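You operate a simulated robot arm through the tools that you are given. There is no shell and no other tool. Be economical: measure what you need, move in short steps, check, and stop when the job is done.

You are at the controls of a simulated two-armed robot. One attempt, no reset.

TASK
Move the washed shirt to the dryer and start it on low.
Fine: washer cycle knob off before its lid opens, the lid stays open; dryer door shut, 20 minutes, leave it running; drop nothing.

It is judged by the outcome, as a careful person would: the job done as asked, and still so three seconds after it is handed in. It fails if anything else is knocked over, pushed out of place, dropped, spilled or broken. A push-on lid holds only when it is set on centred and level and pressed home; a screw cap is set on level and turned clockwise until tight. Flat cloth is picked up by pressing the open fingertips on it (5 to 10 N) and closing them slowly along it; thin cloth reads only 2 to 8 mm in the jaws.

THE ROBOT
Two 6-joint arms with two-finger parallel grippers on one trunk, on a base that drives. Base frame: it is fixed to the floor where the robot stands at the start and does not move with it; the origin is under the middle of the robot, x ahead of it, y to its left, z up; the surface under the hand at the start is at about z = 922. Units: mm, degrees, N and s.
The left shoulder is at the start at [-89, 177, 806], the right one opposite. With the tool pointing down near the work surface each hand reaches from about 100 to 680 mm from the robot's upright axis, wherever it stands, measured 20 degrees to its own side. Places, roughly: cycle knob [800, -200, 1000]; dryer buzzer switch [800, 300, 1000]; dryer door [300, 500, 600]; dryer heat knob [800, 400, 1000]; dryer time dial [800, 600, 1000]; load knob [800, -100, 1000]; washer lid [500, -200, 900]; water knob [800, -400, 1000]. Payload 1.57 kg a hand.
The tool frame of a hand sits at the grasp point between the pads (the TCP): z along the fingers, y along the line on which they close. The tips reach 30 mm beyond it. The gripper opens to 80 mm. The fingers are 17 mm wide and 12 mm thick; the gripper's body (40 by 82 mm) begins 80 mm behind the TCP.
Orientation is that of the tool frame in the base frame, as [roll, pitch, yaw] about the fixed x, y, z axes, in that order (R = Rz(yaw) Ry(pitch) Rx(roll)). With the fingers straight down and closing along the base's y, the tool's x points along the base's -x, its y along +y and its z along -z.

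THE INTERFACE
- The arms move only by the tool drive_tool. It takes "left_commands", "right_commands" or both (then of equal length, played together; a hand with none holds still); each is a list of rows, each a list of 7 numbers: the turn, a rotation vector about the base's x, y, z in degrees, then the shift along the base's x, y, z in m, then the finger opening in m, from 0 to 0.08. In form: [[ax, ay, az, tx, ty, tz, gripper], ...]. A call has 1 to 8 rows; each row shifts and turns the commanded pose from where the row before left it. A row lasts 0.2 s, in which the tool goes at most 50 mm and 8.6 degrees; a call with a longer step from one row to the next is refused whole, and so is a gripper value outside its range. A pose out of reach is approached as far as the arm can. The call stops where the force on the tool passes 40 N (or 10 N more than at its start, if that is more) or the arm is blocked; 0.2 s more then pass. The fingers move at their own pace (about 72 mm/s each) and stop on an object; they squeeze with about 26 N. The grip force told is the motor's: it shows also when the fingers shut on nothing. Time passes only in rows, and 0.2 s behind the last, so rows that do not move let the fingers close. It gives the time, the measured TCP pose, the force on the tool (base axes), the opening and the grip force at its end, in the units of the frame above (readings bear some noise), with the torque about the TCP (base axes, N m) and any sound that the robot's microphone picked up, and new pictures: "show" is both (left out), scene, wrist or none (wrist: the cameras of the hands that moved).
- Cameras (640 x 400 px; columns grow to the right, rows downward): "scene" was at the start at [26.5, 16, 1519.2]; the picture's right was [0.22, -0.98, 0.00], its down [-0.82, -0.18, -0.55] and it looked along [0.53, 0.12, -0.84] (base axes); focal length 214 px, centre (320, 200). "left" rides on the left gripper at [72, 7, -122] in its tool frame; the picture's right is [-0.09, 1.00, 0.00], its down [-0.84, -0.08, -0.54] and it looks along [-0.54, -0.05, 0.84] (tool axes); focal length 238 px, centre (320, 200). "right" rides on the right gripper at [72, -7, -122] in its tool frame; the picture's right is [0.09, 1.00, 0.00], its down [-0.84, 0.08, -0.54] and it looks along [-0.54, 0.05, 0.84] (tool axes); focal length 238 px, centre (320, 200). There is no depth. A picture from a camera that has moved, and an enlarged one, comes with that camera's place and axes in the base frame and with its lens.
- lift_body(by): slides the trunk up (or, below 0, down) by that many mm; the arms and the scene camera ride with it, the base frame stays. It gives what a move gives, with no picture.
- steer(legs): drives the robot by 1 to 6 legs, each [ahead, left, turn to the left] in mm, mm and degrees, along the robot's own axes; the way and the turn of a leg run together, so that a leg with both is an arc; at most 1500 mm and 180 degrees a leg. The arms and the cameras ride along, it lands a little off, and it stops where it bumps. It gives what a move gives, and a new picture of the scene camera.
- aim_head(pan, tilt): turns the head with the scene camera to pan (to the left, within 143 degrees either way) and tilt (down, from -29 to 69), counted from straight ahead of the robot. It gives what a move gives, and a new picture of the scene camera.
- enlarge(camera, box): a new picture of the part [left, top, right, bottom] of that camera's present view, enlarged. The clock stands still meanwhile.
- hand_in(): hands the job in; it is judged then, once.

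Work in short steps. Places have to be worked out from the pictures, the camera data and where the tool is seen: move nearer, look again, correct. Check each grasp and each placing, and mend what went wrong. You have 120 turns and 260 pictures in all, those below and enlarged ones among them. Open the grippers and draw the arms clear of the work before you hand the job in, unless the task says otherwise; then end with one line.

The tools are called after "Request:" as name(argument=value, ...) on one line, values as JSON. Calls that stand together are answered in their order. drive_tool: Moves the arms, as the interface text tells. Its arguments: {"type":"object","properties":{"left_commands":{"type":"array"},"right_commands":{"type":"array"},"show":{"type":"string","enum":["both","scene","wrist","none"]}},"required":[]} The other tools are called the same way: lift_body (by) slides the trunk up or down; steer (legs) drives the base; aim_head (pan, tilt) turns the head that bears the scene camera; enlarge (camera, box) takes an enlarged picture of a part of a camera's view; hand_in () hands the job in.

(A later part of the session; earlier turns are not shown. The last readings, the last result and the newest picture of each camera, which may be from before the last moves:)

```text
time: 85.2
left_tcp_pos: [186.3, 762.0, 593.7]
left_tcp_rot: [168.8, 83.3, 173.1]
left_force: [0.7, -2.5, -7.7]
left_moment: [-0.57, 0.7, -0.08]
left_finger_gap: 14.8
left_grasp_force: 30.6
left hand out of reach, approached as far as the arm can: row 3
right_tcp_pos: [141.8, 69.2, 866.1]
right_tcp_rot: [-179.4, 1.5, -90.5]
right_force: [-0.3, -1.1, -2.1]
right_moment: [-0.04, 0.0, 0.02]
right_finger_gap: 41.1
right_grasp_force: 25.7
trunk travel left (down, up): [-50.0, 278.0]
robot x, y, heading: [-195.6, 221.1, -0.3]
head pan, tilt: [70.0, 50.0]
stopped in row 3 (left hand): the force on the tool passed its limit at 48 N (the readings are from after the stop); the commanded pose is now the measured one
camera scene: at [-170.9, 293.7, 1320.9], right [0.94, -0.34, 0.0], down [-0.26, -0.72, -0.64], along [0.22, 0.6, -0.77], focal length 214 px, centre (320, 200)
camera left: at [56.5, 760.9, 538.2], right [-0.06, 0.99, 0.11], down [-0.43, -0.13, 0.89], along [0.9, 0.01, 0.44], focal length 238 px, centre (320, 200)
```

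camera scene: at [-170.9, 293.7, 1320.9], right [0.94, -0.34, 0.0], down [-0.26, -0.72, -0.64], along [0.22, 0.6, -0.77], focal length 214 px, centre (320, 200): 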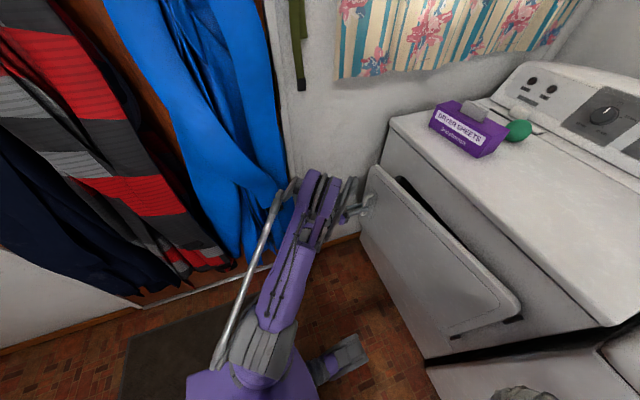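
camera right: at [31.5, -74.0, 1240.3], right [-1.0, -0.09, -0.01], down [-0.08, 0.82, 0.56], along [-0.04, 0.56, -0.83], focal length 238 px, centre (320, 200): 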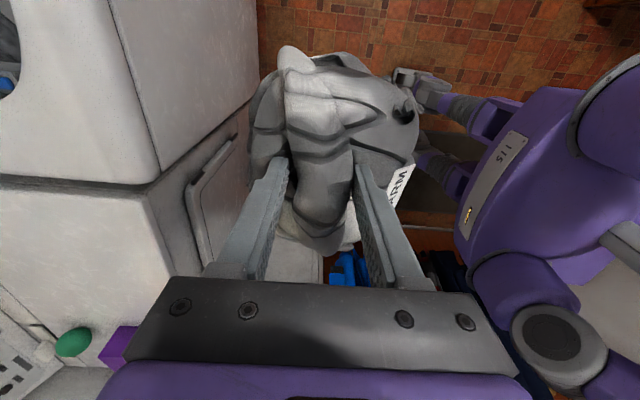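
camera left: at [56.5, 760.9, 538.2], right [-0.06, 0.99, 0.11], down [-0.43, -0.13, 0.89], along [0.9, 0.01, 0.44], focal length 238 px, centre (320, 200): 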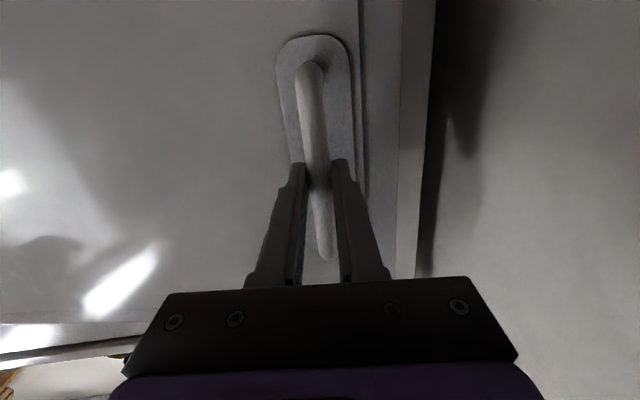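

The arm is at its joint limit. Rotating the whole robot about the hinge (300, 235) keeps the hand rigid with the door: turn left with sideways motion to the right. First I tuck the shirt hand in, then try a small arc.

Request:
drive_tool(right_commands=[[0, 0, 0, -0.03, 0, 0.03, 0], [0, 0, 0, -0.03, 0, 0.03, 0]], show="none")

Request:
steer(legs=[[0, -69, 8]])

```text
time: 85.8
left_tcp_pos: [187.4, 762.9, 595.0]
left_tcp_rot: [168.7, 83.4, 172.8]
left_force: [1.0, -4.0, -13.0]
left_moment: [-0.54, 0.42, -0.25]
left_finger_gap: 14.8
left_grasp_force: 31.1
right_tcp_pos: [85.8, 69.2, 925.1]
right_tcp_rot: [-179.5, 1.6, -90.4]
right_force: [-0.1, 0.7, -1.9]
right_moment: [-0.02, -0.02, 0.02]
right_finger_gap: 41.5
right_grasp_force: 26.0
trunk travel left (down, up): [-50.0, 278.0]
robot x, y, heading: [-194.0, 220.4, -0.2]
head pan, tilt: [70.0, 50.0]
```

```text
time: 87.0
left_tcp_pos: [111.4, 740.1, 595.1]
left_tcp_rot: [168.6, 83.3, -179.2]
left_force: [10.8, -28.3, -20.2]
left_moment: [-0.52, -0.07, -0.39]
left_finger_gap: 14.9
left_grasp_force: 31.4
right_tcp_pos: [111.6, 40.0, 924.3]
right_tcp_rot: [-179.5, 1.6, -82.2]
right_force: [0.1, 0.1, -2.1]
right_moment: [-0.05, -0.02, 0.0]
right_finger_gap: 41.4
right_grasp_force: 26.2
trunk travel left (down, up): [-50.0, 278.0]
robot x, y, heading: [-187.2, 152.5, 8.2]
head pan, tilt: [70.0, 50.0]
camera scene: at [-174.7, 226.0, 1320.9], right [0.98, -0.21, 0.0], down [-0.16, -0.75, -0.64], along [0.13, 0.63, -0.77], focal length 214 px, centre (320, 200)
```

scene: 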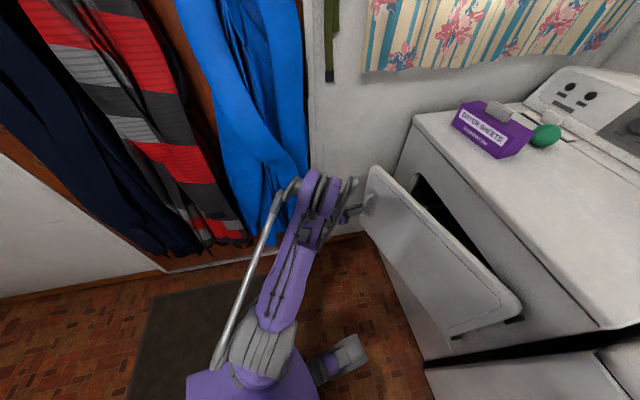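

The door follows well. There's a 28 N pull to −y, so I add a bit more right motion and continue 15°.

Request:
steer(legs=[[0, -66, 7], [0, -68, 8]])

```text
time: 89.2
left_tcp_pos: [-14.4, 668.7, 594.8]
left_tcp_rot: [169.1, 83.4, -163.7]
left_force: [8.6, -11.9, -10.2]
left_moment: [-0.33, -0.59, -0.22]
left_finger_gap: 14.9
left_grasp_force: 31.2
right_tcp_pos: [164.9, -6.3, 924.4]
right_tcp_rot: [-179.4, 1.7, -67.2]
right_force: [0.3, -0.6, -1.9]
right_moment: [0.02, -0.02, -0.02]
right_finger_gap: 41.4
right_grasp_force: 25.7
trunk travel left (down, up): [-50.0, 278.0]
robot x, y, heading: [-156.3, 23.3, 23.4]
head pan, tilt: [70.0, 50.0]
camera scene: at [-160.0, 99.3, 1320.9], right [1.0, 0.06, 0.0], down [0.04, -0.76, -0.64], along [-0.04, 0.64, -0.77], focal length 214 px, centre (320, 200)
```

scene: 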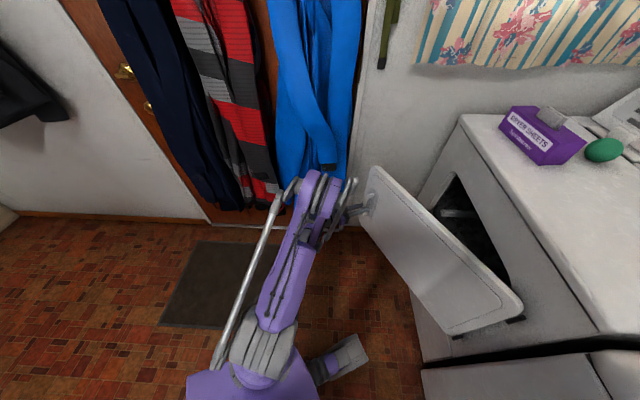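

Door about 32° open. To keep the shirt hand away from the washer I now combine backing, right shift and a smaller turn that still follows the handle's tangent.

Request:
steer(legs=[[-65, -90, 7.5]])

```text
time: 90.6
left_tcp_pos: [-118.3, 571.3, 593.2]
left_tcp_rot: [169.9, 83.5, -155.6]
left_force: [-7.3, 6.4, -2.0]
left_moment: [-0.16, -0.72, 0.17]
left_finger_gap: 14.7
left_grasp_force: 30.9
right_tcp_pos: [148.0, -73.8, 925.3]
right_tcp_rot: [-179.5, 1.5, -59.7]
right_force: [1.1, -0.2, -1.7]
right_moment: [-0.09, 0.01, 0.04]
right_finger_gap: 41.2
right_grasp_force: 26.1
trunk travel left (down, up): [-50.0, 278.0]
robot x, y, heading: [-170.5, -86.1, 30.9]
head pan, tilt: [70.0, 50.0]
camera scene: at [-187.9, -11.1, 1320.9], right [0.98, 0.18, 0.0], down [0.14, -0.75, -0.64], along [-0.12, 0.63, -0.77], focal length 214 px, centre (320, 200)
```

scene: 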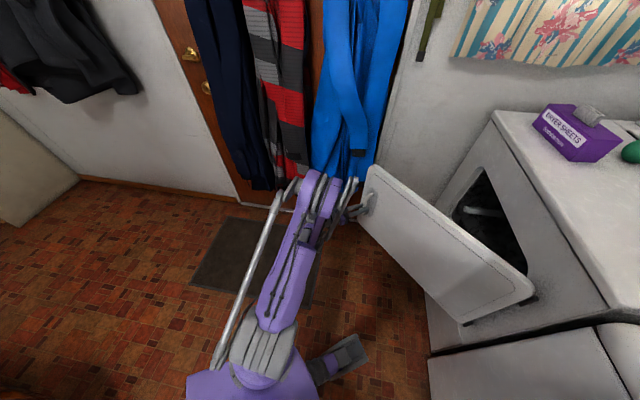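

Working very well (door ≈46°). Another 18° the same way.

Request:
steer(legs=[[-60, -141, 9]])

```text
time: 91.8
left_tcp_pos: [-153.1, 519.5, 596.3]
left_tcp_rot: [170.3, 83.8, -150.8]
left_force: [0.3, 1.8, 7.9]
left_moment: [-0.46, -0.31, 0.03]
left_finger_gap: 14.9
left_grasp_force: 30.9
right_tcp_pos: [155.5, -111.5, 923.7]
right_tcp_rot: [-179.5, 1.6, -56.4]
right_force: [-0.3, 0.3, -2.4]
right_moment: [-0.05, -0.03, -0.01]
right_finger_gap: 41.0
right_grasp_force: 26.6
trunk travel left (down, up): [-50.0, 278.0]
robot x, y, heading: [-161.5, -147.5, 33.7]
head pan, tilt: [70.0, 50.0]
stopped in leg 1: the force on the tool passed its limit at 44 N (the readings are from after the stop); the commanded pose is now the measured one
camera scene: at [-182.9, -69.6, 1320.9], right [0.97, 0.24, 0.0], down [0.19, -0.74, -0.64], along [-0.16, 0.62, -0.77], focal length 214 px, centre (320, 200)
```

scene: 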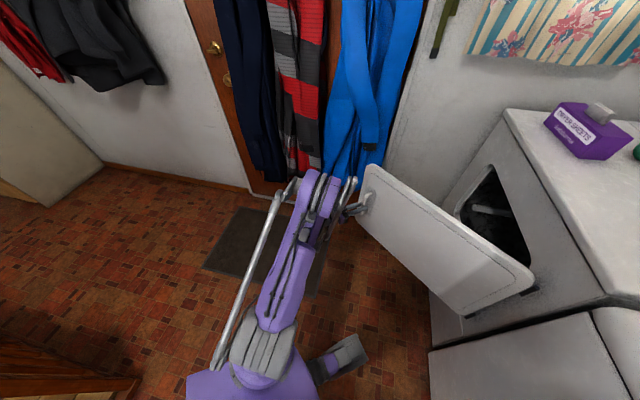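

Stopped early by a force spike at about 53° open. I continue with a shorter leg.

Request:
steer(legs=[[-25, -84, 6]])

```text
time: 93.3
left_tcp_pos: [-195.8, 436.7, 596.2]
left_tcp_rot: [169.8, 83.7, -144.8]
left_force: [-27.6, 12.3, 12.9]
left_moment: [0.15, -0.84, 0.5]
left_finger_gap: 14.9
left_grasp_force: 30.8
right_tcp_pos: [180.0, -160.4, 926.1]
right_tcp_rot: [-179.4, 1.5, -50.1]
right_force: [0.6, 0.0, -1.6]
right_moment: [0.0, -0.04, 0.01]
right_finger_gap: 40.6
right_grasp_force: 25.7
trunk travel left (down, up): [-50.0, 278.0]
robot x, y, heading: [-131.1, -225.0, 40.3]
head pan, tilt: [70.0, 50.0]
camera scene: at [-162.0, -154.1, 1320.9], right [0.94, 0.34, 0.0], down [0.27, -0.72, -0.64], along [-0.22, 0.6, -0.77], focal length 214 px, centre (320, 200)
```

scene: 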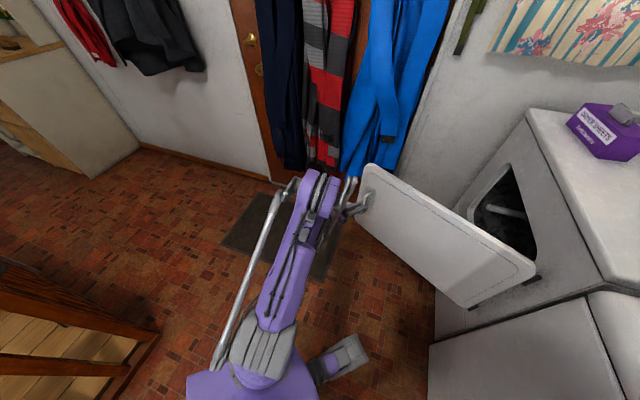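

Door ≈63°. I continue with two more short legs, backing a bit more.

Request:
steer(legs=[[-46, -75, 4], [-35, -84, 4]])

```text
time: 95.6
left_tcp_pos: [-235.9, 252.6, 596.1]
left_tcp_rot: [170.0, 83.7, -136.2]
left_force: [-36.5, 2.4, -1.3]
left_moment: [0.05, -0.7, 0.49]
left_finger_gap: 14.8
left_grasp_force: 30.9
right_tcp_pos: [221.1, -286.5, 924.5]
right_tcp_rot: [-179.4, 1.5, -42.1]
right_force: [-0.2, 0.2, -2.4]
right_moment: [0.0, -0.04, 0.0]
right_finger_gap: 40.8
right_grasp_force: 26.1
trunk travel left (down, up): [-50.0, 278.0]
robot x, y, heading: [-71.8, -393.7, 48.3]
head pan, tilt: [70.0, 50.0]
camera scene: at [-117.5, -328.2, 1320.8], right [0.88, 0.47, 0.0], down [0.36, -0.68, -0.64], along [-0.3, 0.57, -0.77], focal length 214 px, centre (320, 200)
```

scene: 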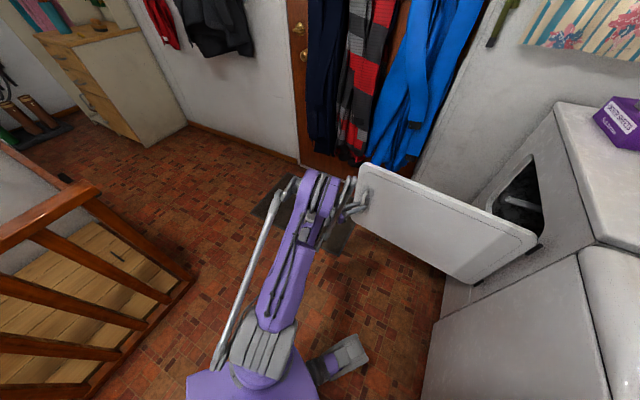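

Door ≈83°. One more pure translation leg takes it past 90°.

Request:
steer(legs=[[-45, -40, 0], [-40, -40, 0]])

```text
time: 97.3
left_tcp_pos: [-229.2, 136.5, 597.4]
left_tcp_rot: [169.7, 83.7, -136.6]
left_force: [11.4, 2.4, -5.9]
left_moment: [0.21, -0.88, -0.11]
left_finger_gap: 14.8
left_grasp_force: 31.1
right_tcp_pos: [227.3, -401.9, 923.2]
right_tcp_rot: [-179.4, 1.6, -42.2]
right_force: [-0.3, 0.6, -2.3]
right_moment: [-0.03, -0.06, -0.04]
right_finger_gap: 40.6
right_grasp_force: 25.6
trunk travel left (down, up): [-50.0, 278.0]
robot x, y, heading: [-67.9, -510.6, 48.1]
head pan, tilt: [70.0, 50.0]
camera scene: at [-110.6, -442.9, 1320.9], right [0.88, 0.47, 0.0], down [0.36, -0.68, -0.64], along [-0.3, 0.57, -0.77], focal length 214 px, centre (320, 200)
```

scene: 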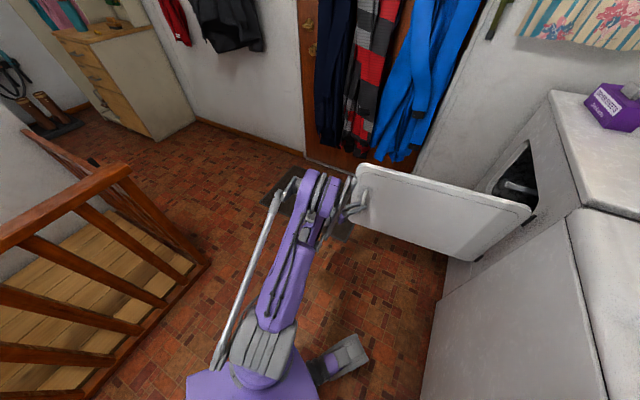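

Door ≈95°. I release the handle and back straight away along the hand's axis.

Request:
drive_tool(left_commands=[[0, 0, 0, 0, 0, 0, 0.08], [0, 0, 0, 0, 0, 0, 0.08], [0, 0, 0, 0, 0, 0, 0.08]], show="wrist")

Request:
steer(legs=[[-150, 0, 0]])

```text
time: 98.1
left_tcp_pos: [-229.5, 136.7, 596.9]
left_tcp_rot: [169.7, 83.6, -136.7]
left_force: [-1.0, 0.3, 0.4]
left_moment: [0.02, 0.0, -0.02]
left_finger_gap: 79.8
left_grasp_force: 0.0
right_tcp_pos: [227.5, -400.5, 924.4]
right_tcp_rot: [-179.4, 1.7, -42.2]
right_force: [0.4, 0.1, -3.0]
right_moment: [-0.04, -0.04, -0.02]
right_finger_gap: 40.6
right_grasp_force: 26.0
trunk travel left (down, up): [-50.0, 278.0]
robot x, y, heading: [-73.0, -507.8, 48.1]
head pan, tilt: [70.0, 50.0]
camera left: at [-313.3, 37.9, 539.9], right [-0.79, 0.6, 0.11], down [-0.19, -0.42, 0.89], along [0.58, 0.68, 0.45], focal length 238 px, centre (320, 200)
```

left: 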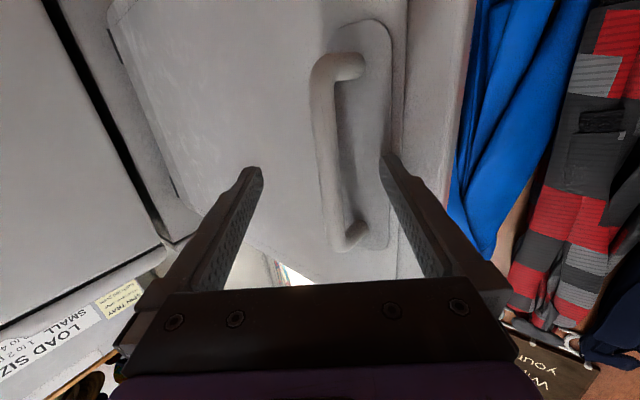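

```text
time: 99.5
left_tcp_pos: [-328.0, 25.8, 597.1]
left_tcp_rot: [169.6, 83.9, -137.0]
left_force: [-0.6, -0.5, -0.4]
left_moment: [0.01, -0.01, -0.01]
left_finger_gap: 80.0
left_grasp_force: 0.0
right_tcp_pos: [126.3, -516.8, 923.3]
right_tcp_rot: [-179.3, 1.6, -42.4]
right_force: [0.1, -0.3, -2.3]
right_moment: [-0.02, -0.03, 0.0]
right_finger_gap: 40.5
right_grasp_force: 25.8
trunk travel left (down, up): [-50.0, 278.0]
robot x, y, heading: [-175.8, -629.4, 47.8]
head pan, tilt: [70.0, 50.0]
camera scene: at [-212.2, -556.1, 1320.9], right [0.88, 0.47, 0.0], down [0.36, -0.68, -0.64], along [-0.3, 0.57, -0.77], focal length 214 px, centre (320, 200)
```

scene: 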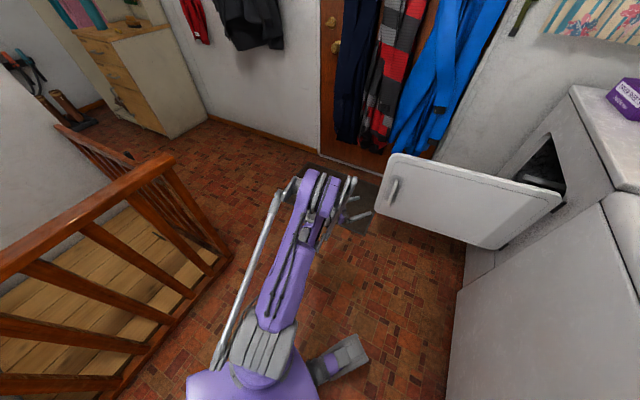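

The door needs to swing further so I can stand in front of the dryer. I'll go around the door edge and push it from inside: back away, turn to heading 0, and view.

Request:
steer(legs=[[-340, 375, 0], [0, 0, -48]])

Request:
aim_head(pan=35, tilt=40)

```text
time: 103.1
left_tcp_pos: [-813.9, 27.2, 597.9]
left_tcp_rot: [169.0, 83.5, -137.3]
left_force: [-0.1, -0.7, 0.2]
left_moment: [0.0, -0.02, 0.0]
left_finger_gap: 79.9
left_grasp_force: 0.1
right_tcp_pos: [-354.5, -509.4, 924.6]
right_tcp_rot: [-179.4, 1.7, -42.0]
right_force: [0.6, -0.2, -3.0]
right_moment: [-0.02, -0.03, 0.03]
right_finger_gap: 40.5
right_grasp_force: 26.1
trunk travel left (down, up): [-50.0, 278.0]
robot x, y, heading: [-655.3, -621.6, 48.2]
head pan, tilt: [70.0, 50.0]
stopped in leg 1: the robot was blocked; the commanded pose is now the measured one
camera scene: at [-692.1, -551.8, 1321.4], right [0.88, 0.47, 0.0], down [0.36, -0.67, -0.64], along [-0.31, 0.57, -0.77], focal length 214 px, centre (320, 200)
```

scene: 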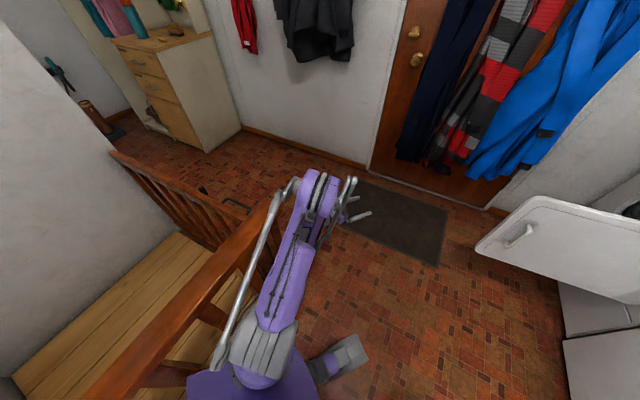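

```text
time: 104.1
left_tcp_pos: [-813.7, 27.2, 598.4]
left_tcp_rot: [168.5, 83.6, -137.8]
left_force: [0.5, -0.8, 0.4]
left_moment: [-0.01, 0.02, -0.01]
left_finger_gap: 80.3
left_grasp_force: 0.0
right_tcp_pos: [-355.0, -509.9, 924.4]
right_tcp_rot: [-179.5, 1.6, -42.1]
right_force: [-0.5, 0.7, -2.7]
right_moment: [0.0, -0.02, -0.04]
right_finger_gap: 40.6
right_grasp_force: 25.6
trunk travel left (down, up): [-50.0, 278.0]
robot x, y, heading: [-658.3, -618.7, 48.4]
head pan, tilt: [35.0, 40.0]
camera scene: at [-644.7, -535.2, 1335.0], right [0.99, -0.12, 0.0], down [-0.08, -0.64, -0.77], along [0.09, 0.76, -0.64], focal length 214 px, centre (320, 200)
```

scene: 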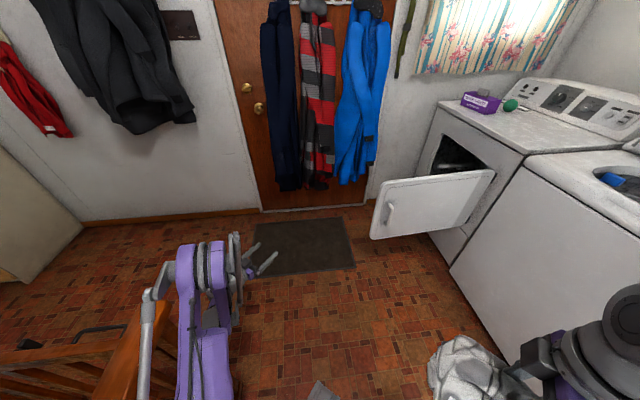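

I bumped the fixed railing, no harm. I move along the room keeping this heading, then turn so the left hand swings inside the open door.

Request:
steer(legs=[[30, -20, 0], [490, 430, 0], [0, 0, -48]])

Request:
aim_head(pan=15, tilt=45)

```text
time: 111.1
left_tcp_pos: [-247.7, 582.0, 595.6]
left_tcp_rot: [169.7, 83.7, 175.6]
left_force: [0.0, 0.0, -1.2]
left_moment: [0.0, 0.0, 0.03]
left_finger_gap: 80.1
left_grasp_force: 0.1
right_tcp_pos: [-339.9, -118.4, 924.0]
right_tcp_rot: [-179.4, 1.6, -89.9]
right_force: [0.0, 0.8, -1.8]
right_moment: [-0.03, -0.03, 0.0]
right_finger_gap: 40.4
right_grasp_force: 25.7
trunk travel left (down, up): [-50.0, 278.0]
robot x, y, heading: [-623.3, 29.1, 0.5]
head pan, tilt: [35.0, 40.0]
camera scene: at [-556.2, 80.1, 1335.1], right [0.58, -0.82, 0.0], down [-0.52, -0.37, -0.77], along [0.62, 0.44, -0.64], focal length 214 px, centre (320, 200)
```

scene: 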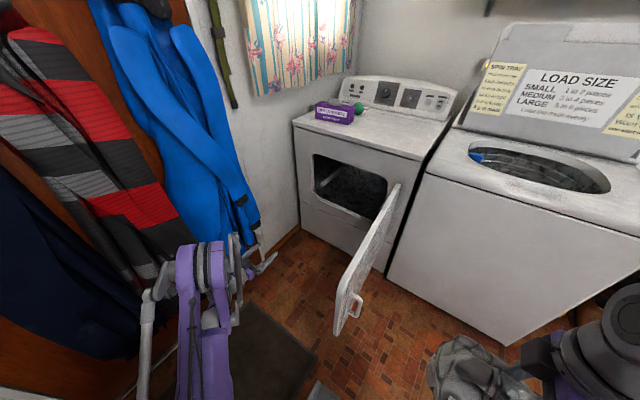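

```text
time: 111.9
left_tcp_pos: [-247.8, 581.5, 596.9]
left_tcp_rot: [169.7, 83.8, 175.5]
left_force: [0.2, 0.0, -0.8]
left_moment: [0.0, -0.02, 0.0]
left_finger_gap: 80.1
left_grasp_force: 0.0
right_tcp_pos: [-340.4, -118.9, 924.3]
right_tcp_rot: [-179.3, 1.5, -90.0]
right_force: [0.6, -1.5, -2.1]
right_moment: [-0.08, -0.04, -0.01]
right_finger_gap: 40.4
right_grasp_force: 26.1
trunk travel left (down, up): [-50.0, 278.0]
robot x, y, heading: [-625.3, 30.5, 0.4]
head pan, tilt: [15.0, 45.0]
camera scene: at [-547.1, 52.5, 1327.8], right [0.27, -0.96, 0.0], down [-0.68, -0.19, -0.71], along [0.68, 0.19, -0.71], focal length 214 px, centre (320, 200)
```

scene: 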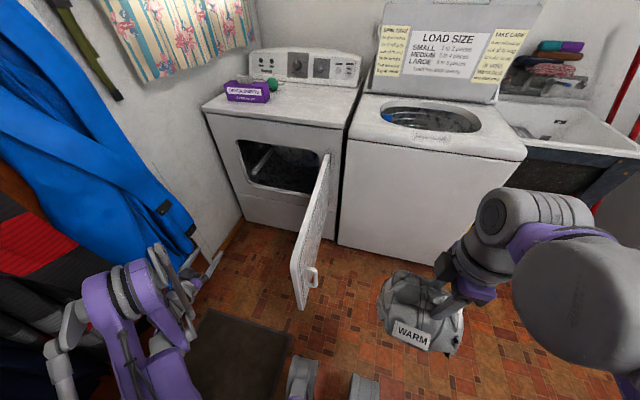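

Excellent view: dryer open, door at ~95°. I shift right, forward, and push the door's inner face with the left hand by driving right.

Request:
steer(legs=[[0, -150, 0], [170, 0, 0], [0, -140, 0]])

```text
time: 116.4
left_tcp_pos: [-74.2, 293.1, 596.6]
left_tcp_rot: [169.6, 83.7, 175.1]
left_force: [0.0, -0.4, -0.1]
left_moment: [0.01, 0.0, -0.02]
left_finger_gap: 80.0
left_grasp_force: 0.0
right_tcp_pos: [-171.1, -407.4, 924.2]
right_tcp_rot: [-179.3, 1.6, -90.3]
right_force: [0.5, 0.0, -2.3]
right_moment: [-0.02, -0.03, 0.01]
right_finger_gap: 40.5
right_grasp_force: 25.4
trunk travel left (down, up): [-50.0, 278.0]
robot x, y, heading: [-450.8, -259.5, 0.1]
head pan, tilt: [15.0, 45.0]
camera scene: at [-376.1, -235.2, 1327.8], right [0.26, -0.97, 0.0], down [-0.68, -0.18, -0.71], along [0.68, 0.18, -0.71], focal length 214 px, centre (320, 200)
```

scene: 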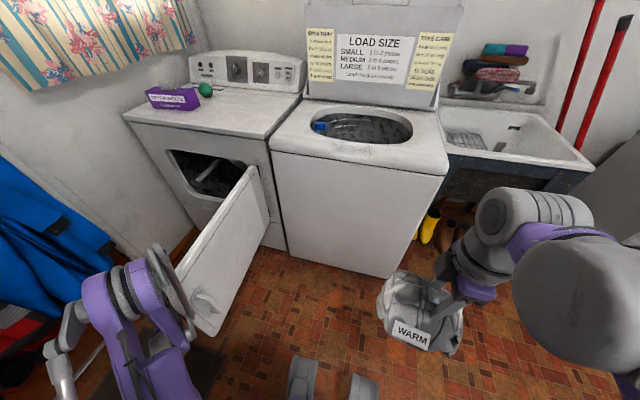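

The hand is just inside the door. I drive right in legs to push it.

Request:
steer(legs=[[0, -120, 0], [0, -120, 0], [0, -100, 0]])

```text
time: 120.5
left_tcp_pos: [-75.3, -41.3, 596.6]
left_tcp_rot: [169.6, 83.7, 175.3]
left_force: [0.2, -0.1, -0.2]
left_moment: [0.01, -0.02, 0.03]
left_finger_gap: 80.0
left_grasp_force: 0.0
right_tcp_pos: [-169.1, -740.8, 923.6]
right_tcp_rot: [-179.2, 1.6, -90.1]
right_force: [-0.3, -0.2, -1.2]
right_moment: [-0.05, -0.03, -0.04]
right_finger_gap: 40.3
right_grasp_force: 25.8
trunk travel left (down, up): [-50.0, 278.0]
robot x, y, heading: [-448.5, -595.7, 0.3]
head pan, tilt: [15.0, 45.0]
camera scene: at [-374.9, -570.4, 1327.8], right [0.26, -0.96, 0.0], down [-0.68, -0.19, -0.71], along [0.68, 0.19, -0.71], focal length 214 px, centre (320, 200)
```

scene: 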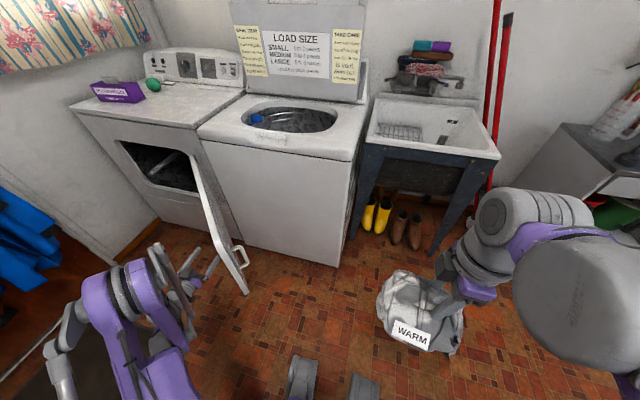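

Door ~125°. One more diagonal push forward-right to fold it towards the washer.

Request:
steer(legs=[[90, -60, 0], [70, -40, 0]])

```text
time: 122.2
left_tcp_pos: [23.5, -107.9, 597.2]
left_tcp_rot: [168.1, 83.7, 174.3]
left_force: [-8.7, 2.8, 4.5]
left_moment: [-0.22, -0.2, -0.24]
left_finger_gap: 76.1
left_grasp_force: 0.0
right_tcp_pos: [-59.1, -810.3, 924.5]
right_tcp_rot: [-179.4, 1.6, -89.6]
right_force: [0.4, 0.0, -2.3]
right_moment: [-0.08, -0.02, 0.03]
right_finger_gap: 40.1
right_grasp_force: 26.1
trunk travel left (down, up): [-50.0, 278.0]
robot x, y, heading: [-347.3, -662.4, 0.6]
head pan, tilt: [15.0, 45.0]
stopped in leg 2: the force on the tool passed its limit at 101 N (the readings are from after the stop); the commanded pose is now the measured one
camera scene: at [-266.9, -639.5, 1327.9], right [0.27, -0.96, 0.0], down [-0.68, -0.19, -0.71], along [0.68, 0.19, -0.71], focal length 214 px, centre (320, 200)
```

scene: 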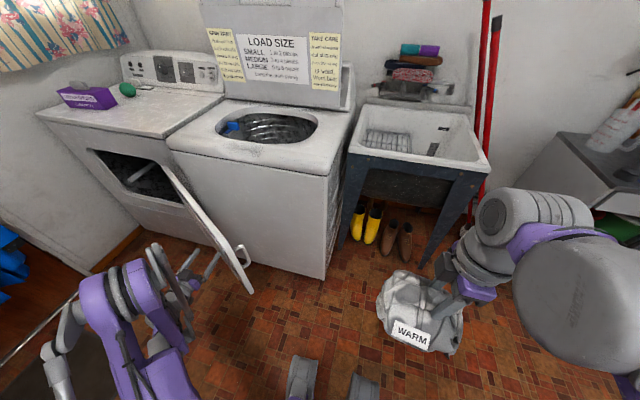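

The door is at its stop (~135°). I back off, then tuck the left arm in before moving to the dryer front.

Request:
steer(legs=[[-60, 40, 0], [-180, 0, 0]])

Request:
drive_tool(left_commands=[[0, 6, 0, 0, -0.04, 0.02, 0.04], [0, 6, 0, 0, -0.04, 0.02, 0.04], [0, 6, 0, 0, -0.04, 0.02, 0.04], [0, 6, 0, 0, -0.04, 0.02, 0.04], [0, 6, 0, 0, -0.04, 0.02, 0.04], [0, 6, 0, 0, -0.04, 0.02, 0.04], [0, 6, 0, 0, -0.03, 0.02, 0.04], [0, 6, 0, 0, -0.03, 0.02, 0.04]], show="scene")

```text
time: 124.3
left_tcp_pos: [-210.8, -70.2, 596.8]
left_tcp_rot: [167.5, 83.6, 173.5]
left_force: [-0.2, -0.1, -0.8]
left_moment: [-0.02, 0.01, 0.0]
left_finger_gap: 80.1
left_grasp_force: 0.1
right_tcp_pos: [-297.9, -771.1, 925.0]
right_tcp_rot: [-179.3, 1.6, -89.9]
right_force: [0.4, 0.6, -1.3]
right_moment: [-0.03, -0.05, 0.03]
right_finger_gap: 40.5
right_grasp_force: 26.1
trunk travel left (down, up): [-50.0, 278.0]
robot x, y, heading: [-578.7, -623.2, 0.4]
head pan, tilt: [15.0, 45.0]
camera scene: at [-504.6, -600.4, 1327.8], right [0.27, -0.96, 0.0], down [-0.68, -0.19, -0.71], along [0.68, 0.19, -0.71], focal length 214 px, centre (320, 200)
```

scene: 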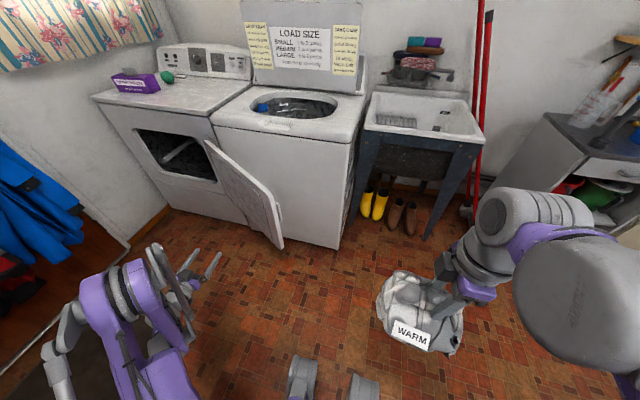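

```text
time: 126.1
left_tcp_pos: [-212.7, -370.5, 758.3]
left_tcp_rot: [173.4, 35.6, 179.1]
left_force: [0.0, -0.3, -0.2]
left_moment: [0.0, -0.02, -0.02]
left_finger_gap: 39.9
left_grasp_force: 0.1
right_tcp_pos: [-297.5, -772.2, 924.3]
right_tcp_rot: [-179.4, 1.7, -89.9]
right_force: [0.2, -0.8, -2.0]
right_moment: [-0.05, -0.01, 0.02]
right_finger_gap: 40.6
right_grasp_force: 26.1
trunk travel left (down, up): [-50.0, 278.0]
robot x, y, heading: [-574.9, -622.1, 0.3]
head pan, tilt: [15.0, 45.0]
camera scene: at [-503.9, -600.5, 1327.8], right [0.27, -0.96, 0.0], down [-0.68, -0.19, -0.71], along [0.68, 0.19, -0.71], focal length 214 px, centre (320, 200)
```

scene: 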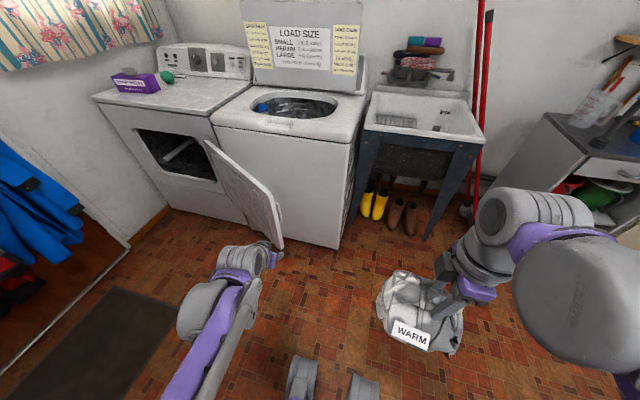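

Left arm is tucked in. I drive left to stand in front of the dryer.

Request:
steer(legs=[[0, 700, 0], [0, 330, 0]])

```text
time: 135.8
left_tcp_pos: [-211.0, 658.5, 756.7]
left_tcp_rot: [173.3, 35.7, 178.6]
left_force: [-0.4, -0.7, -0.2]
left_moment: [-0.03, 0.03, -0.04]
left_finger_gap: 40.0
left_grasp_force: 0.2
right_tcp_pos: [-302.7, 257.6, 924.9]
right_tcp_rot: [-179.4, 1.6, -90.4]
right_force: [0.6, 0.2, -3.0]
right_moment: [-0.03, 0.02, 0.03]
right_finger_gap: 40.6
right_grasp_force: 26.2
trunk travel left (down, up): [-50.0, 278.0]
robot x, y, heading: [-578.0, 406.9, -0.1]
head pan, tilt: [15.0, 45.0]
camera scene: at [-506.7, 430.6, 1327.8], right [0.26, -0.97, 0.0], down [-0.68, -0.18, -0.71], along [0.68, 0.18, -0.71], focal length 214 px, centre (320, 200)
```

scene: 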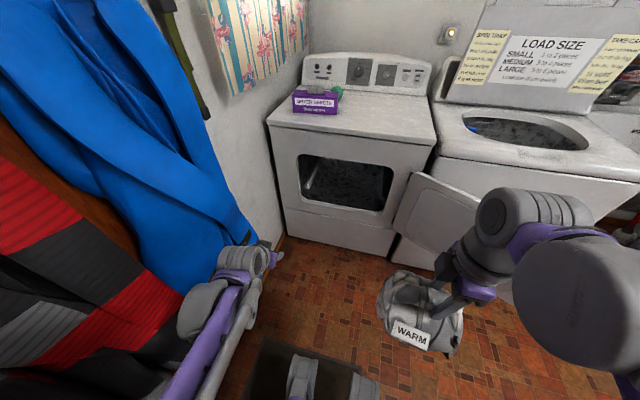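

Opening spans y≈300–750, z≈475–750, centre (525, 612). I pitch the shirt hand forward while extending and lowering it towards that height.

Request:
drive_tool(right_commands=[[0, -8, 0, 0.027, 0.025, -0.02, 0], [0, -8, 0, 0.027, 0.025, -0.025, 0], [0, -8, 0, 0.027, 0.025, -0.028, 0], [0, -8, 0, 0.027, 0.025, -0.028, 0], [0, -8, 0, 0.027, 0.025, -0.028, 0]], show="wrist")

Request:
drive_tool(right_commands=[[0, -8, 0, 0.027, 0.025, -0.028, 0], [0, -8, 0, 0.027, 0.025, -0.028, 0], [0, -8, 0, 0.027, 0.025, -0.028, 0], [0, -8, 0, 0.027, 0.025, -0.028, 0], [0, -8, 0, 0.027, 0.025, -0.028, 0]])

```text
time: 137.0
left_tcp_pos: [-211.9, 658.1, 757.1]
left_tcp_rot: [173.4, 35.5, 178.6]
left_force: [-0.1, -0.6, -0.3]
left_moment: [-0.03, -0.01, 0.03]
left_finger_gap: 39.7
left_grasp_force: 0.0
right_tcp_pos: [-165.5, 383.5, 792.8]
right_tcp_rot: [-139.3, 1.5, -89.3]
right_force: [-0.4, -0.3, -2.6]
right_moment: [-0.04, 0.09, 0.0]
right_finger_gap: 40.2
right_grasp_force: 26.0
trunk travel left (down, up): [-50.0, 278.0]
robot x, y, heading: [-582.1, 411.9, -0.2]
head pan, tilt: [15.0, 45.0]
camera right: at [-239.8, 309.5, 886.8], right [-0.75, -0.08, -0.65], down [-0.42, 0.82, 0.38], along [0.5, 0.56, -0.65], focal length 238 px, centre (320, 200)
```

right: 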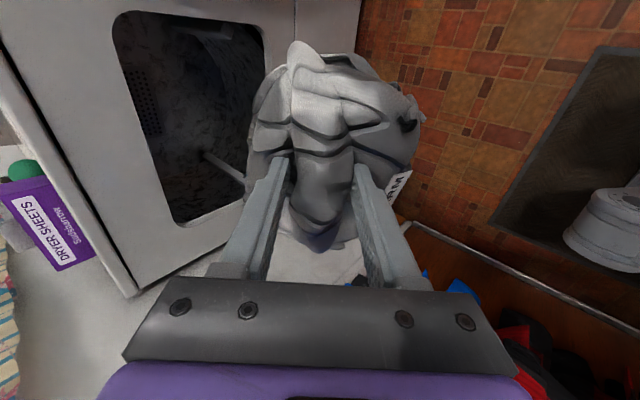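

```text
time: 138.2
left_tcp_pos: [-211.1, 658.3, 758.7]
left_tcp_rot: [173.2, 35.6, 178.6]
left_force: [-0.7, 0.0, 0.3]
left_moment: [-0.01, -0.03, 0.02]
left_finger_gap: 39.9
left_grasp_force: 0.0
right_tcp_pos: [-28.2, 509.8, 653.4]
right_tcp_rot: [-99.3, 0.7, -88.5]
right_force: [-1.1, -0.6, -2.3]
right_moment: [-0.04, 0.13, -0.02]
right_finger_gap: 40.2
right_grasp_force: 26.5
trunk travel left (down, up): [-50.0, 278.0]
robot x, y, heading: [-578.5, 407.9, -0.4]
head pan, tilt: [15.0, 45.0]
camera scene: at [-505.8, 430.9, 1327.7], right [0.26, -0.97, 0.0], down [-0.68, -0.18, -0.71], along [0.68, 0.18, -0.71], focal length 214 px, centre (320, 200)
camera right: at [-145.3, 435.1, 678.5], right [-0.16, -0.08, -0.98], down [-0.57, 0.82, 0.02], along [0.81, 0.56, -0.18], focal length 238 px, centre (320, 200)
```

scene: 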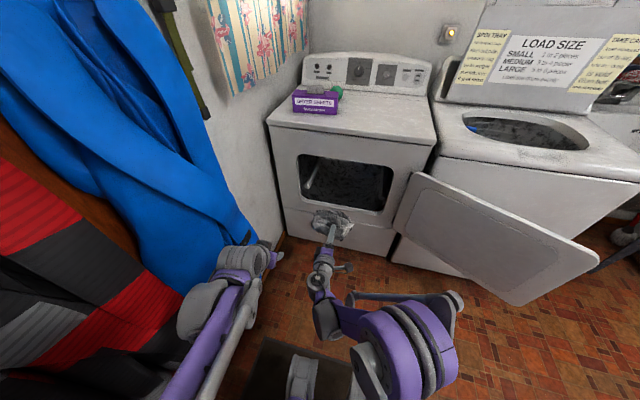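
right: 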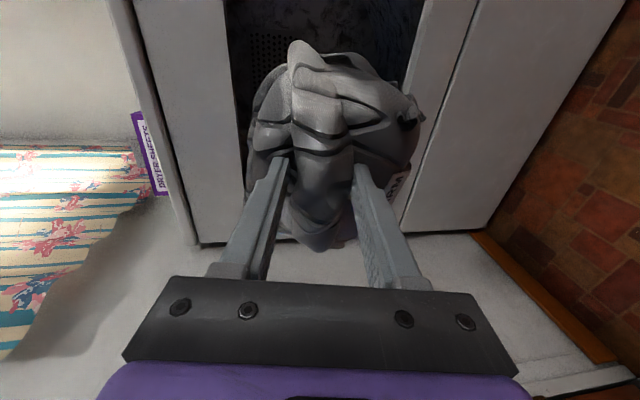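

Shirt is lined up with the opening. To keep the right elbow clear of the door I extend the arm 200 mm first, lowering slightly.

Request:
drive_tool(right_commands=[[0, 0, 0, 0.04, 0.003, -0.005, 0], [0, 0, 0, 0.04, 0.003, -0.005, 0], [0, 0, 0, 0.04, 0.003, -0.005, 0], [0, 0, 0, 0.04, 0.003, -0.005, 0], [0, 0, 0, 0.04, 0.003, -0.005, 0]], show="none")

Request:
steer(legs=[[100, 0, 0]])

```text
time: 139.4
left_tcp_pos: [-211.7, 658.1, 757.4]
left_tcp_rot: [173.4, 35.5, 178.7]
left_force: [-0.7, 0.8, -0.4]
left_moment: [0.02, 0.0, 0.0]
left_finger_gap: 40.1
left_grasp_force: 0.0
right_tcp_pos: [169.5, 521.5, 632.2]
right_tcp_rot: [-99.4, 0.7, -88.4]
right_force: [-0.7, -0.3, -2.2]
right_moment: [-0.04, 0.15, -0.01]
right_finger_gap: 40.6
right_grasp_force: 26.0
trunk travel left (down, up): [-50.0, 278.0]
robot x, y, heading: [-586.1, 408.0, -0.0]
head pan, tilt: [15.0, 45.0]
```

```text
time: 140.5
left_tcp_pos: [-117.1, 659.9, 758.1]
left_tcp_rot: [173.2, 35.6, 178.7]
left_force: [0.0, 0.1, -0.2]
left_moment: [0.01, -0.01, 0.0]
left_finger_gap: 40.0
left_grasp_force: 0.2
right_tcp_pos: [264.8, 526.2, 631.8]
right_tcp_rot: [-99.3, 0.8, -88.3]
right_force: [-0.1, -0.7, -2.0]
right_moment: [-0.04, 0.07, -0.02]
right_finger_gap: 40.3
right_grasp_force: 26.5
trunk travel left (down, up): [-50.0, 278.0]
robot x, y, heading: [-484.5, 409.6, 0.1]
head pan, tilt: [15.0, 45.0]
camera scene: at [-409.6, 430.7, 1327.8], right [0.26, -0.97, 0.0], down [-0.68, -0.18, -0.71], along [0.68, 0.18, -0.71], focal length 214 px, centre (320, 200)
```

scene: 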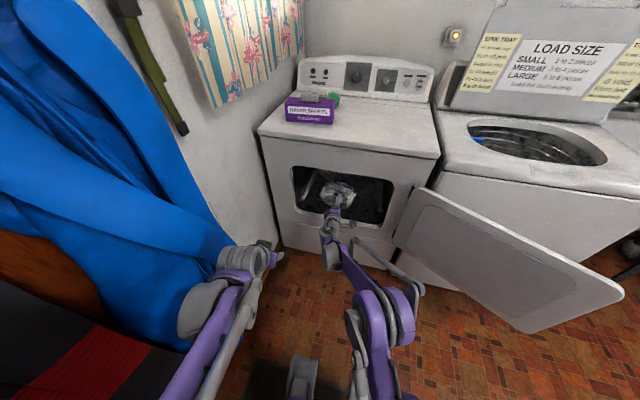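

The bundle is entering the opening. I bring the left arm further in (away from the coat) and push the right hand another 80 mm forward.

Request:
drive_tool(right_commands=[[0, 0, 0, 0.03, 0, 0, 0], [0, 0, 0, 0.03, 0, 0, 0], [0, 0, 0, 0.02, 0, 0, 0]], left_commands=[[0, 4, 0, 0.02, -0.04, 0.01, 0.04], [0, 4, 0, 0.02, -0.04, 0.01, 0.04], [0, 4, 0, 0.02, -0.03, 0.01, 0.04]])

```text
time: 141.3
left_tcp_pos: [-57.5, 549.5, 786.6]
left_tcp_rot: [173.6, 23.6, 178.9]
left_force: [0.6, -0.6, 0.2]
left_moment: [-0.02, -0.03, -0.05]
left_finger_gap: 40.1
left_grasp_force: 0.1
right_tcp_pos: [344.6, 525.3, 633.5]
right_tcp_rot: [-99.5, 0.7, -88.3]
right_force: [0.9, -0.5, -1.7]
right_moment: [-0.04, 0.1, 0.02]
right_finger_gap: 40.4
right_grasp_force: 26.0
trunk travel left (down, up): [-50.0, 278.0]
robot x, y, heading: [-484.3, 409.1, 0.1]
head pan, tilt: [15.0, 45.0]
camera scene: at [-409.6, 430.4, 1327.7], right [0.26, -0.97, 0.0], down [-0.68, -0.18, -0.71], along [0.68, 0.18, -0.71], focal length 214 px, centre (320, 200)
camera right: at [227.0, 451.0, 658.3], right [-0.16, -0.08, -0.98], down [-0.57, 0.82, 0.02], along [0.8, 0.57, -0.18], focal length 238 px, centre (320, 200)
camera left: at [-172.7, 545.0, 870.1], right [0.06, 0.99, 0.14], down [0.55, -0.15, 0.82], along [0.83, 0.03, -0.56], focal length 238 px, centre (320, 200)
```

scene: 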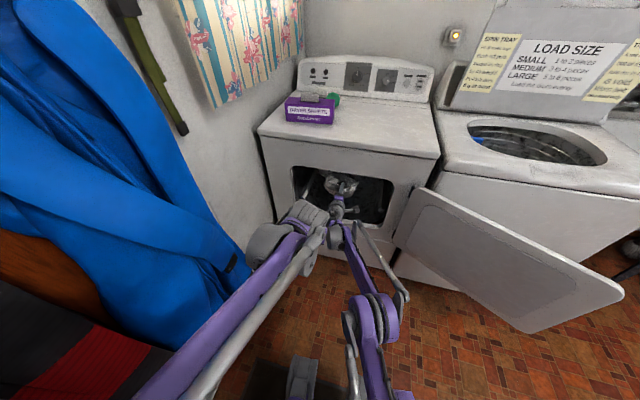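
right: 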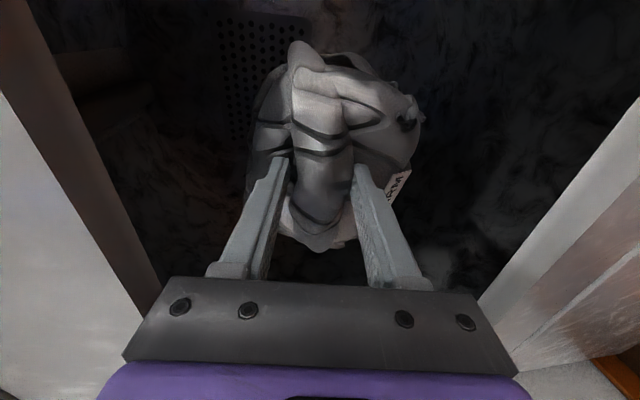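
left: 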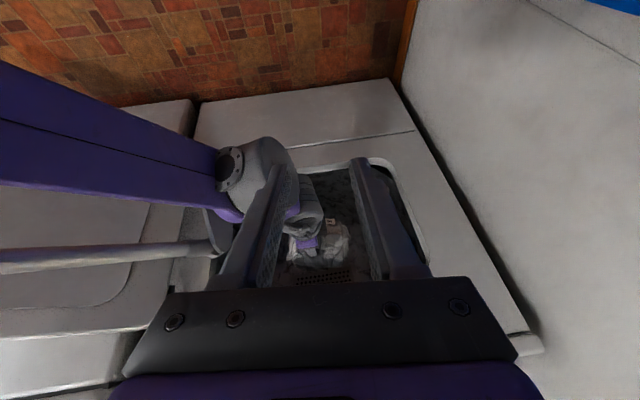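

Bundle is inside the opening. I raise the left hand for clearance and drive another 110 mm in.

Request:
drive_tool(left_commands=[[0, 0, 0, 0, 0.02, 0.04, 0.04], [0, 0, 0, -0.02, 0.02, 0.04, 0.04]], show="none")

Request:
steer(legs=[[110, 0, 0]])

Request:
drive_tool(right_commands=[[0, 4, 0, 0.01, 0, -0.02, 0], [0, 4, 0, 0.01, 0, -0.02, 0], [0, 4, 0, 0.01, 0, -0.02, 0]])

```text
time: 141.9
left_tcp_pos: [-80.3, 592.3, 870.6]
left_tcp_rot: [173.6, 23.6, 179.0]
left_force: [-0.5, 0.4, 0.6]
left_moment: [0.01, 0.0, 0.0]
left_finger_gap: 39.9
left_grasp_force: 0.0
right_tcp_pos: [342.6, 526.4, 634.6]
right_tcp_rot: [-99.3, 0.7, -88.3]
right_force: [0.1, 0.2, -2.1]
right_moment: [-0.02, 0.11, 0.01]
right_finger_gap: 40.0
right_grasp_force: 25.9
trunk travel left (down, up): [-50.0, 278.0]
robot x, y, heading: [-487.9, 410.0, -0.1]
head pan, tilt: [15.0, 45.0]
```

```text
time: 143.1
left_tcp_pos: [31.6, 591.3, 869.5]
left_tcp_rot: [173.5, 23.7, 178.8]
left_force: [-0.5, 0.4, 0.7]
left_moment: [-0.02, 0.04, 0.01]
left_finger_gap: 39.8
left_grasp_force: 0.1
right_tcp_pos: [452.7, 526.2, 633.6]
right_tcp_rot: [-99.5, 0.7, -88.3]
right_force: [-0.1, 0.1, -2.3]
right_moment: [-0.04, 0.12, -0.01]
right_finger_gap: 40.0
right_grasp_force: 26.0
trunk travel left (down, up): [-50.0, 278.0]
robot x, y, heading: [-377.0, 411.0, -0.3]
head pan, tilt: [15.0, 45.0]
camera scene: at [-300.0, 430.7, 1327.8], right [0.26, -0.97, 0.0], down [-0.68, -0.18, -0.71], along [0.68, 0.18, -0.71], focal length 214 px, centre (320, 200)
```

scene: 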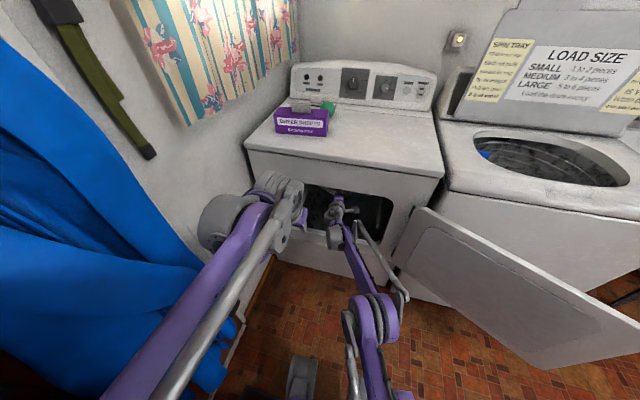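

```text
time: 143.9
left_tcp_pos: [31.0, 591.0, 870.4]
left_tcp_rot: [173.7, 23.6, 178.9]
left_force: [0.3, -0.1, 0.0]
left_moment: [-0.02, 0.0, 0.0]
left_finger_gap: 40.3
left_grasp_force: 0.0
right_tcp_pos: [465.4, 519.8, 584.6]
right_tcp_rot: [-109.4, 1.0, -88.6]
right_force: [-0.2, -0.5, -1.5]
right_moment: [-0.04, 0.11, 0.0]
right_finger_gap: 40.6
right_grasp_force: 25.5
right hand out of reach, approached as far as the arm can: row 2, 3
trunk travel left (down, up): [-50.0, 278.0]
robot x, y, heading: [-377.4, 407.8, -0.1]
head pan, tilt: [15.0, 45.0]
camera scene: at [-300.9, 430.7, 1327.8], right [0.26, -0.97, 0.0], down [-0.68, -0.18, -0.71], along [0.68, 0.18, -0.71], focal length 214 px, centre (320, 200)
camera right: at [354.4, 445.3, 630.2], right [-0.33, -0.08, -0.94], down [-0.56, 0.82, 0.12], along [0.76, 0.57, -0.32], focal length 238 px, centre (320, 200)
```

scene: 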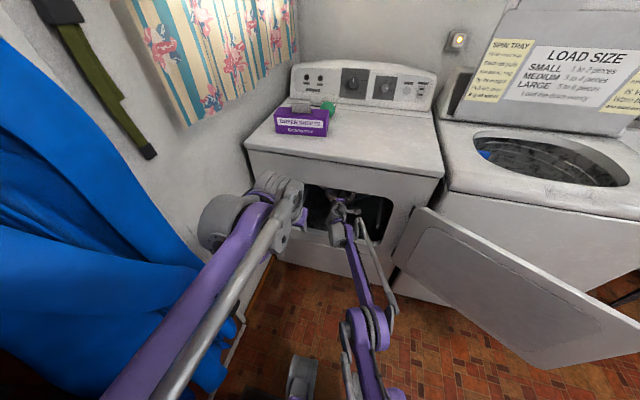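
right: 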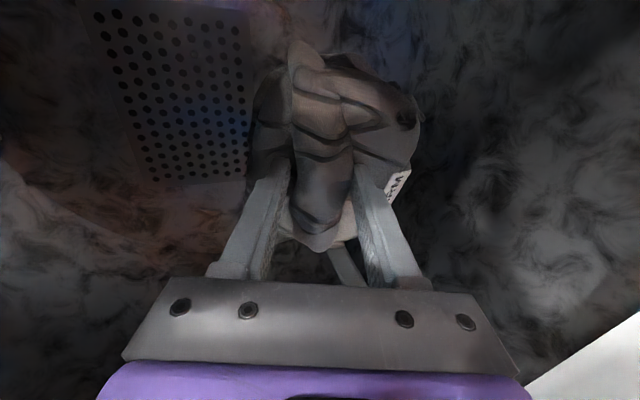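

The shirt is well inside the drum. I lower the trunk 40 mm for a gentle set-down.

Request:
lift_body(by=-40)

Request:
drive_tool(right_commands=[[0, 0, 0, 0, 0, 0, 0.02], [0, 0, 0, 0, 0, 0, 0.05], [0, 0, 0, 0, 0, 0, 0.08], [0, 0, 0, 0, 0, 0, 0.08]], show="wrist")

```text
time: 144.7
left_tcp_pos: [30.2, 590.9, 829.4]
left_tcp_rot: [173.6, 23.6, 178.9]
left_force: [-0.2, 0.3, 0.1]
left_moment: [0.02, 0.02, -0.01]
left_finger_gap: 39.9
left_grasp_force: 0.0
right_tcp_pos: [465.1, 519.7, 545.7]
right_tcp_rot: [-111.2, 1.1, -88.6]
right_force: [0.2, -0.6, -2.2]
right_moment: [-0.03, 0.09, -0.03]
right_finger_gap: 40.1
right_grasp_force: 25.9
trunk travel left (down, up): [-10.0, 318.0]
robot x, y, heading: [-381.0, 408.5, 0.1]
head pan, tilt: [15.0, 45.0]
```

```text
time: 145.7
left_tcp_pos: [30.9, 590.4, 830.4]
left_tcp_rot: [173.5, 23.7, 178.9]
left_force: [0.1, -0.7, -1.1]
left_moment: [0.01, -0.02, 0.0]
left_finger_gap: 39.9
left_grasp_force: 0.1
right_tcp_pos: [465.4, 519.9, 546.9]
right_tcp_rot: [-111.3, 1.0, -88.5]
right_force: [0.2, -0.3, 0.6]
right_moment: [-0.01, -0.01, 0.03]
right_finger_gap: 79.9
right_grasp_force: 0.1
trunk travel left (down, up): [-10.0, 318.0]
robot x, y, heading: [-378.5, 410.2, -0.3]
head pan, tilt: [15.0, 45.0]
camera right: at [356.3, 446.0, 594.2], right [-0.36, -0.08, -0.93], down [-0.55, 0.82, 0.14], along [0.75, 0.57, -0.34], focal length 238 px, centre (320, 200)
```

right: 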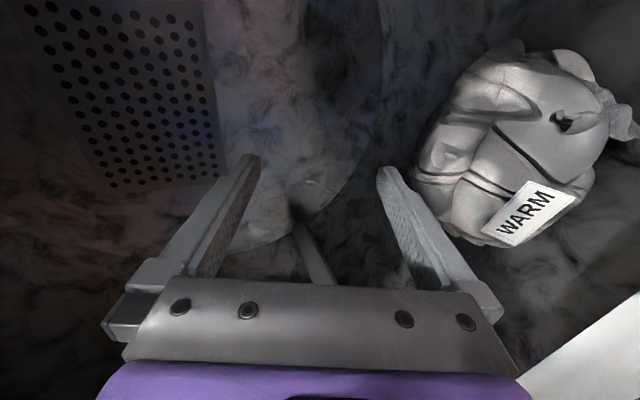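

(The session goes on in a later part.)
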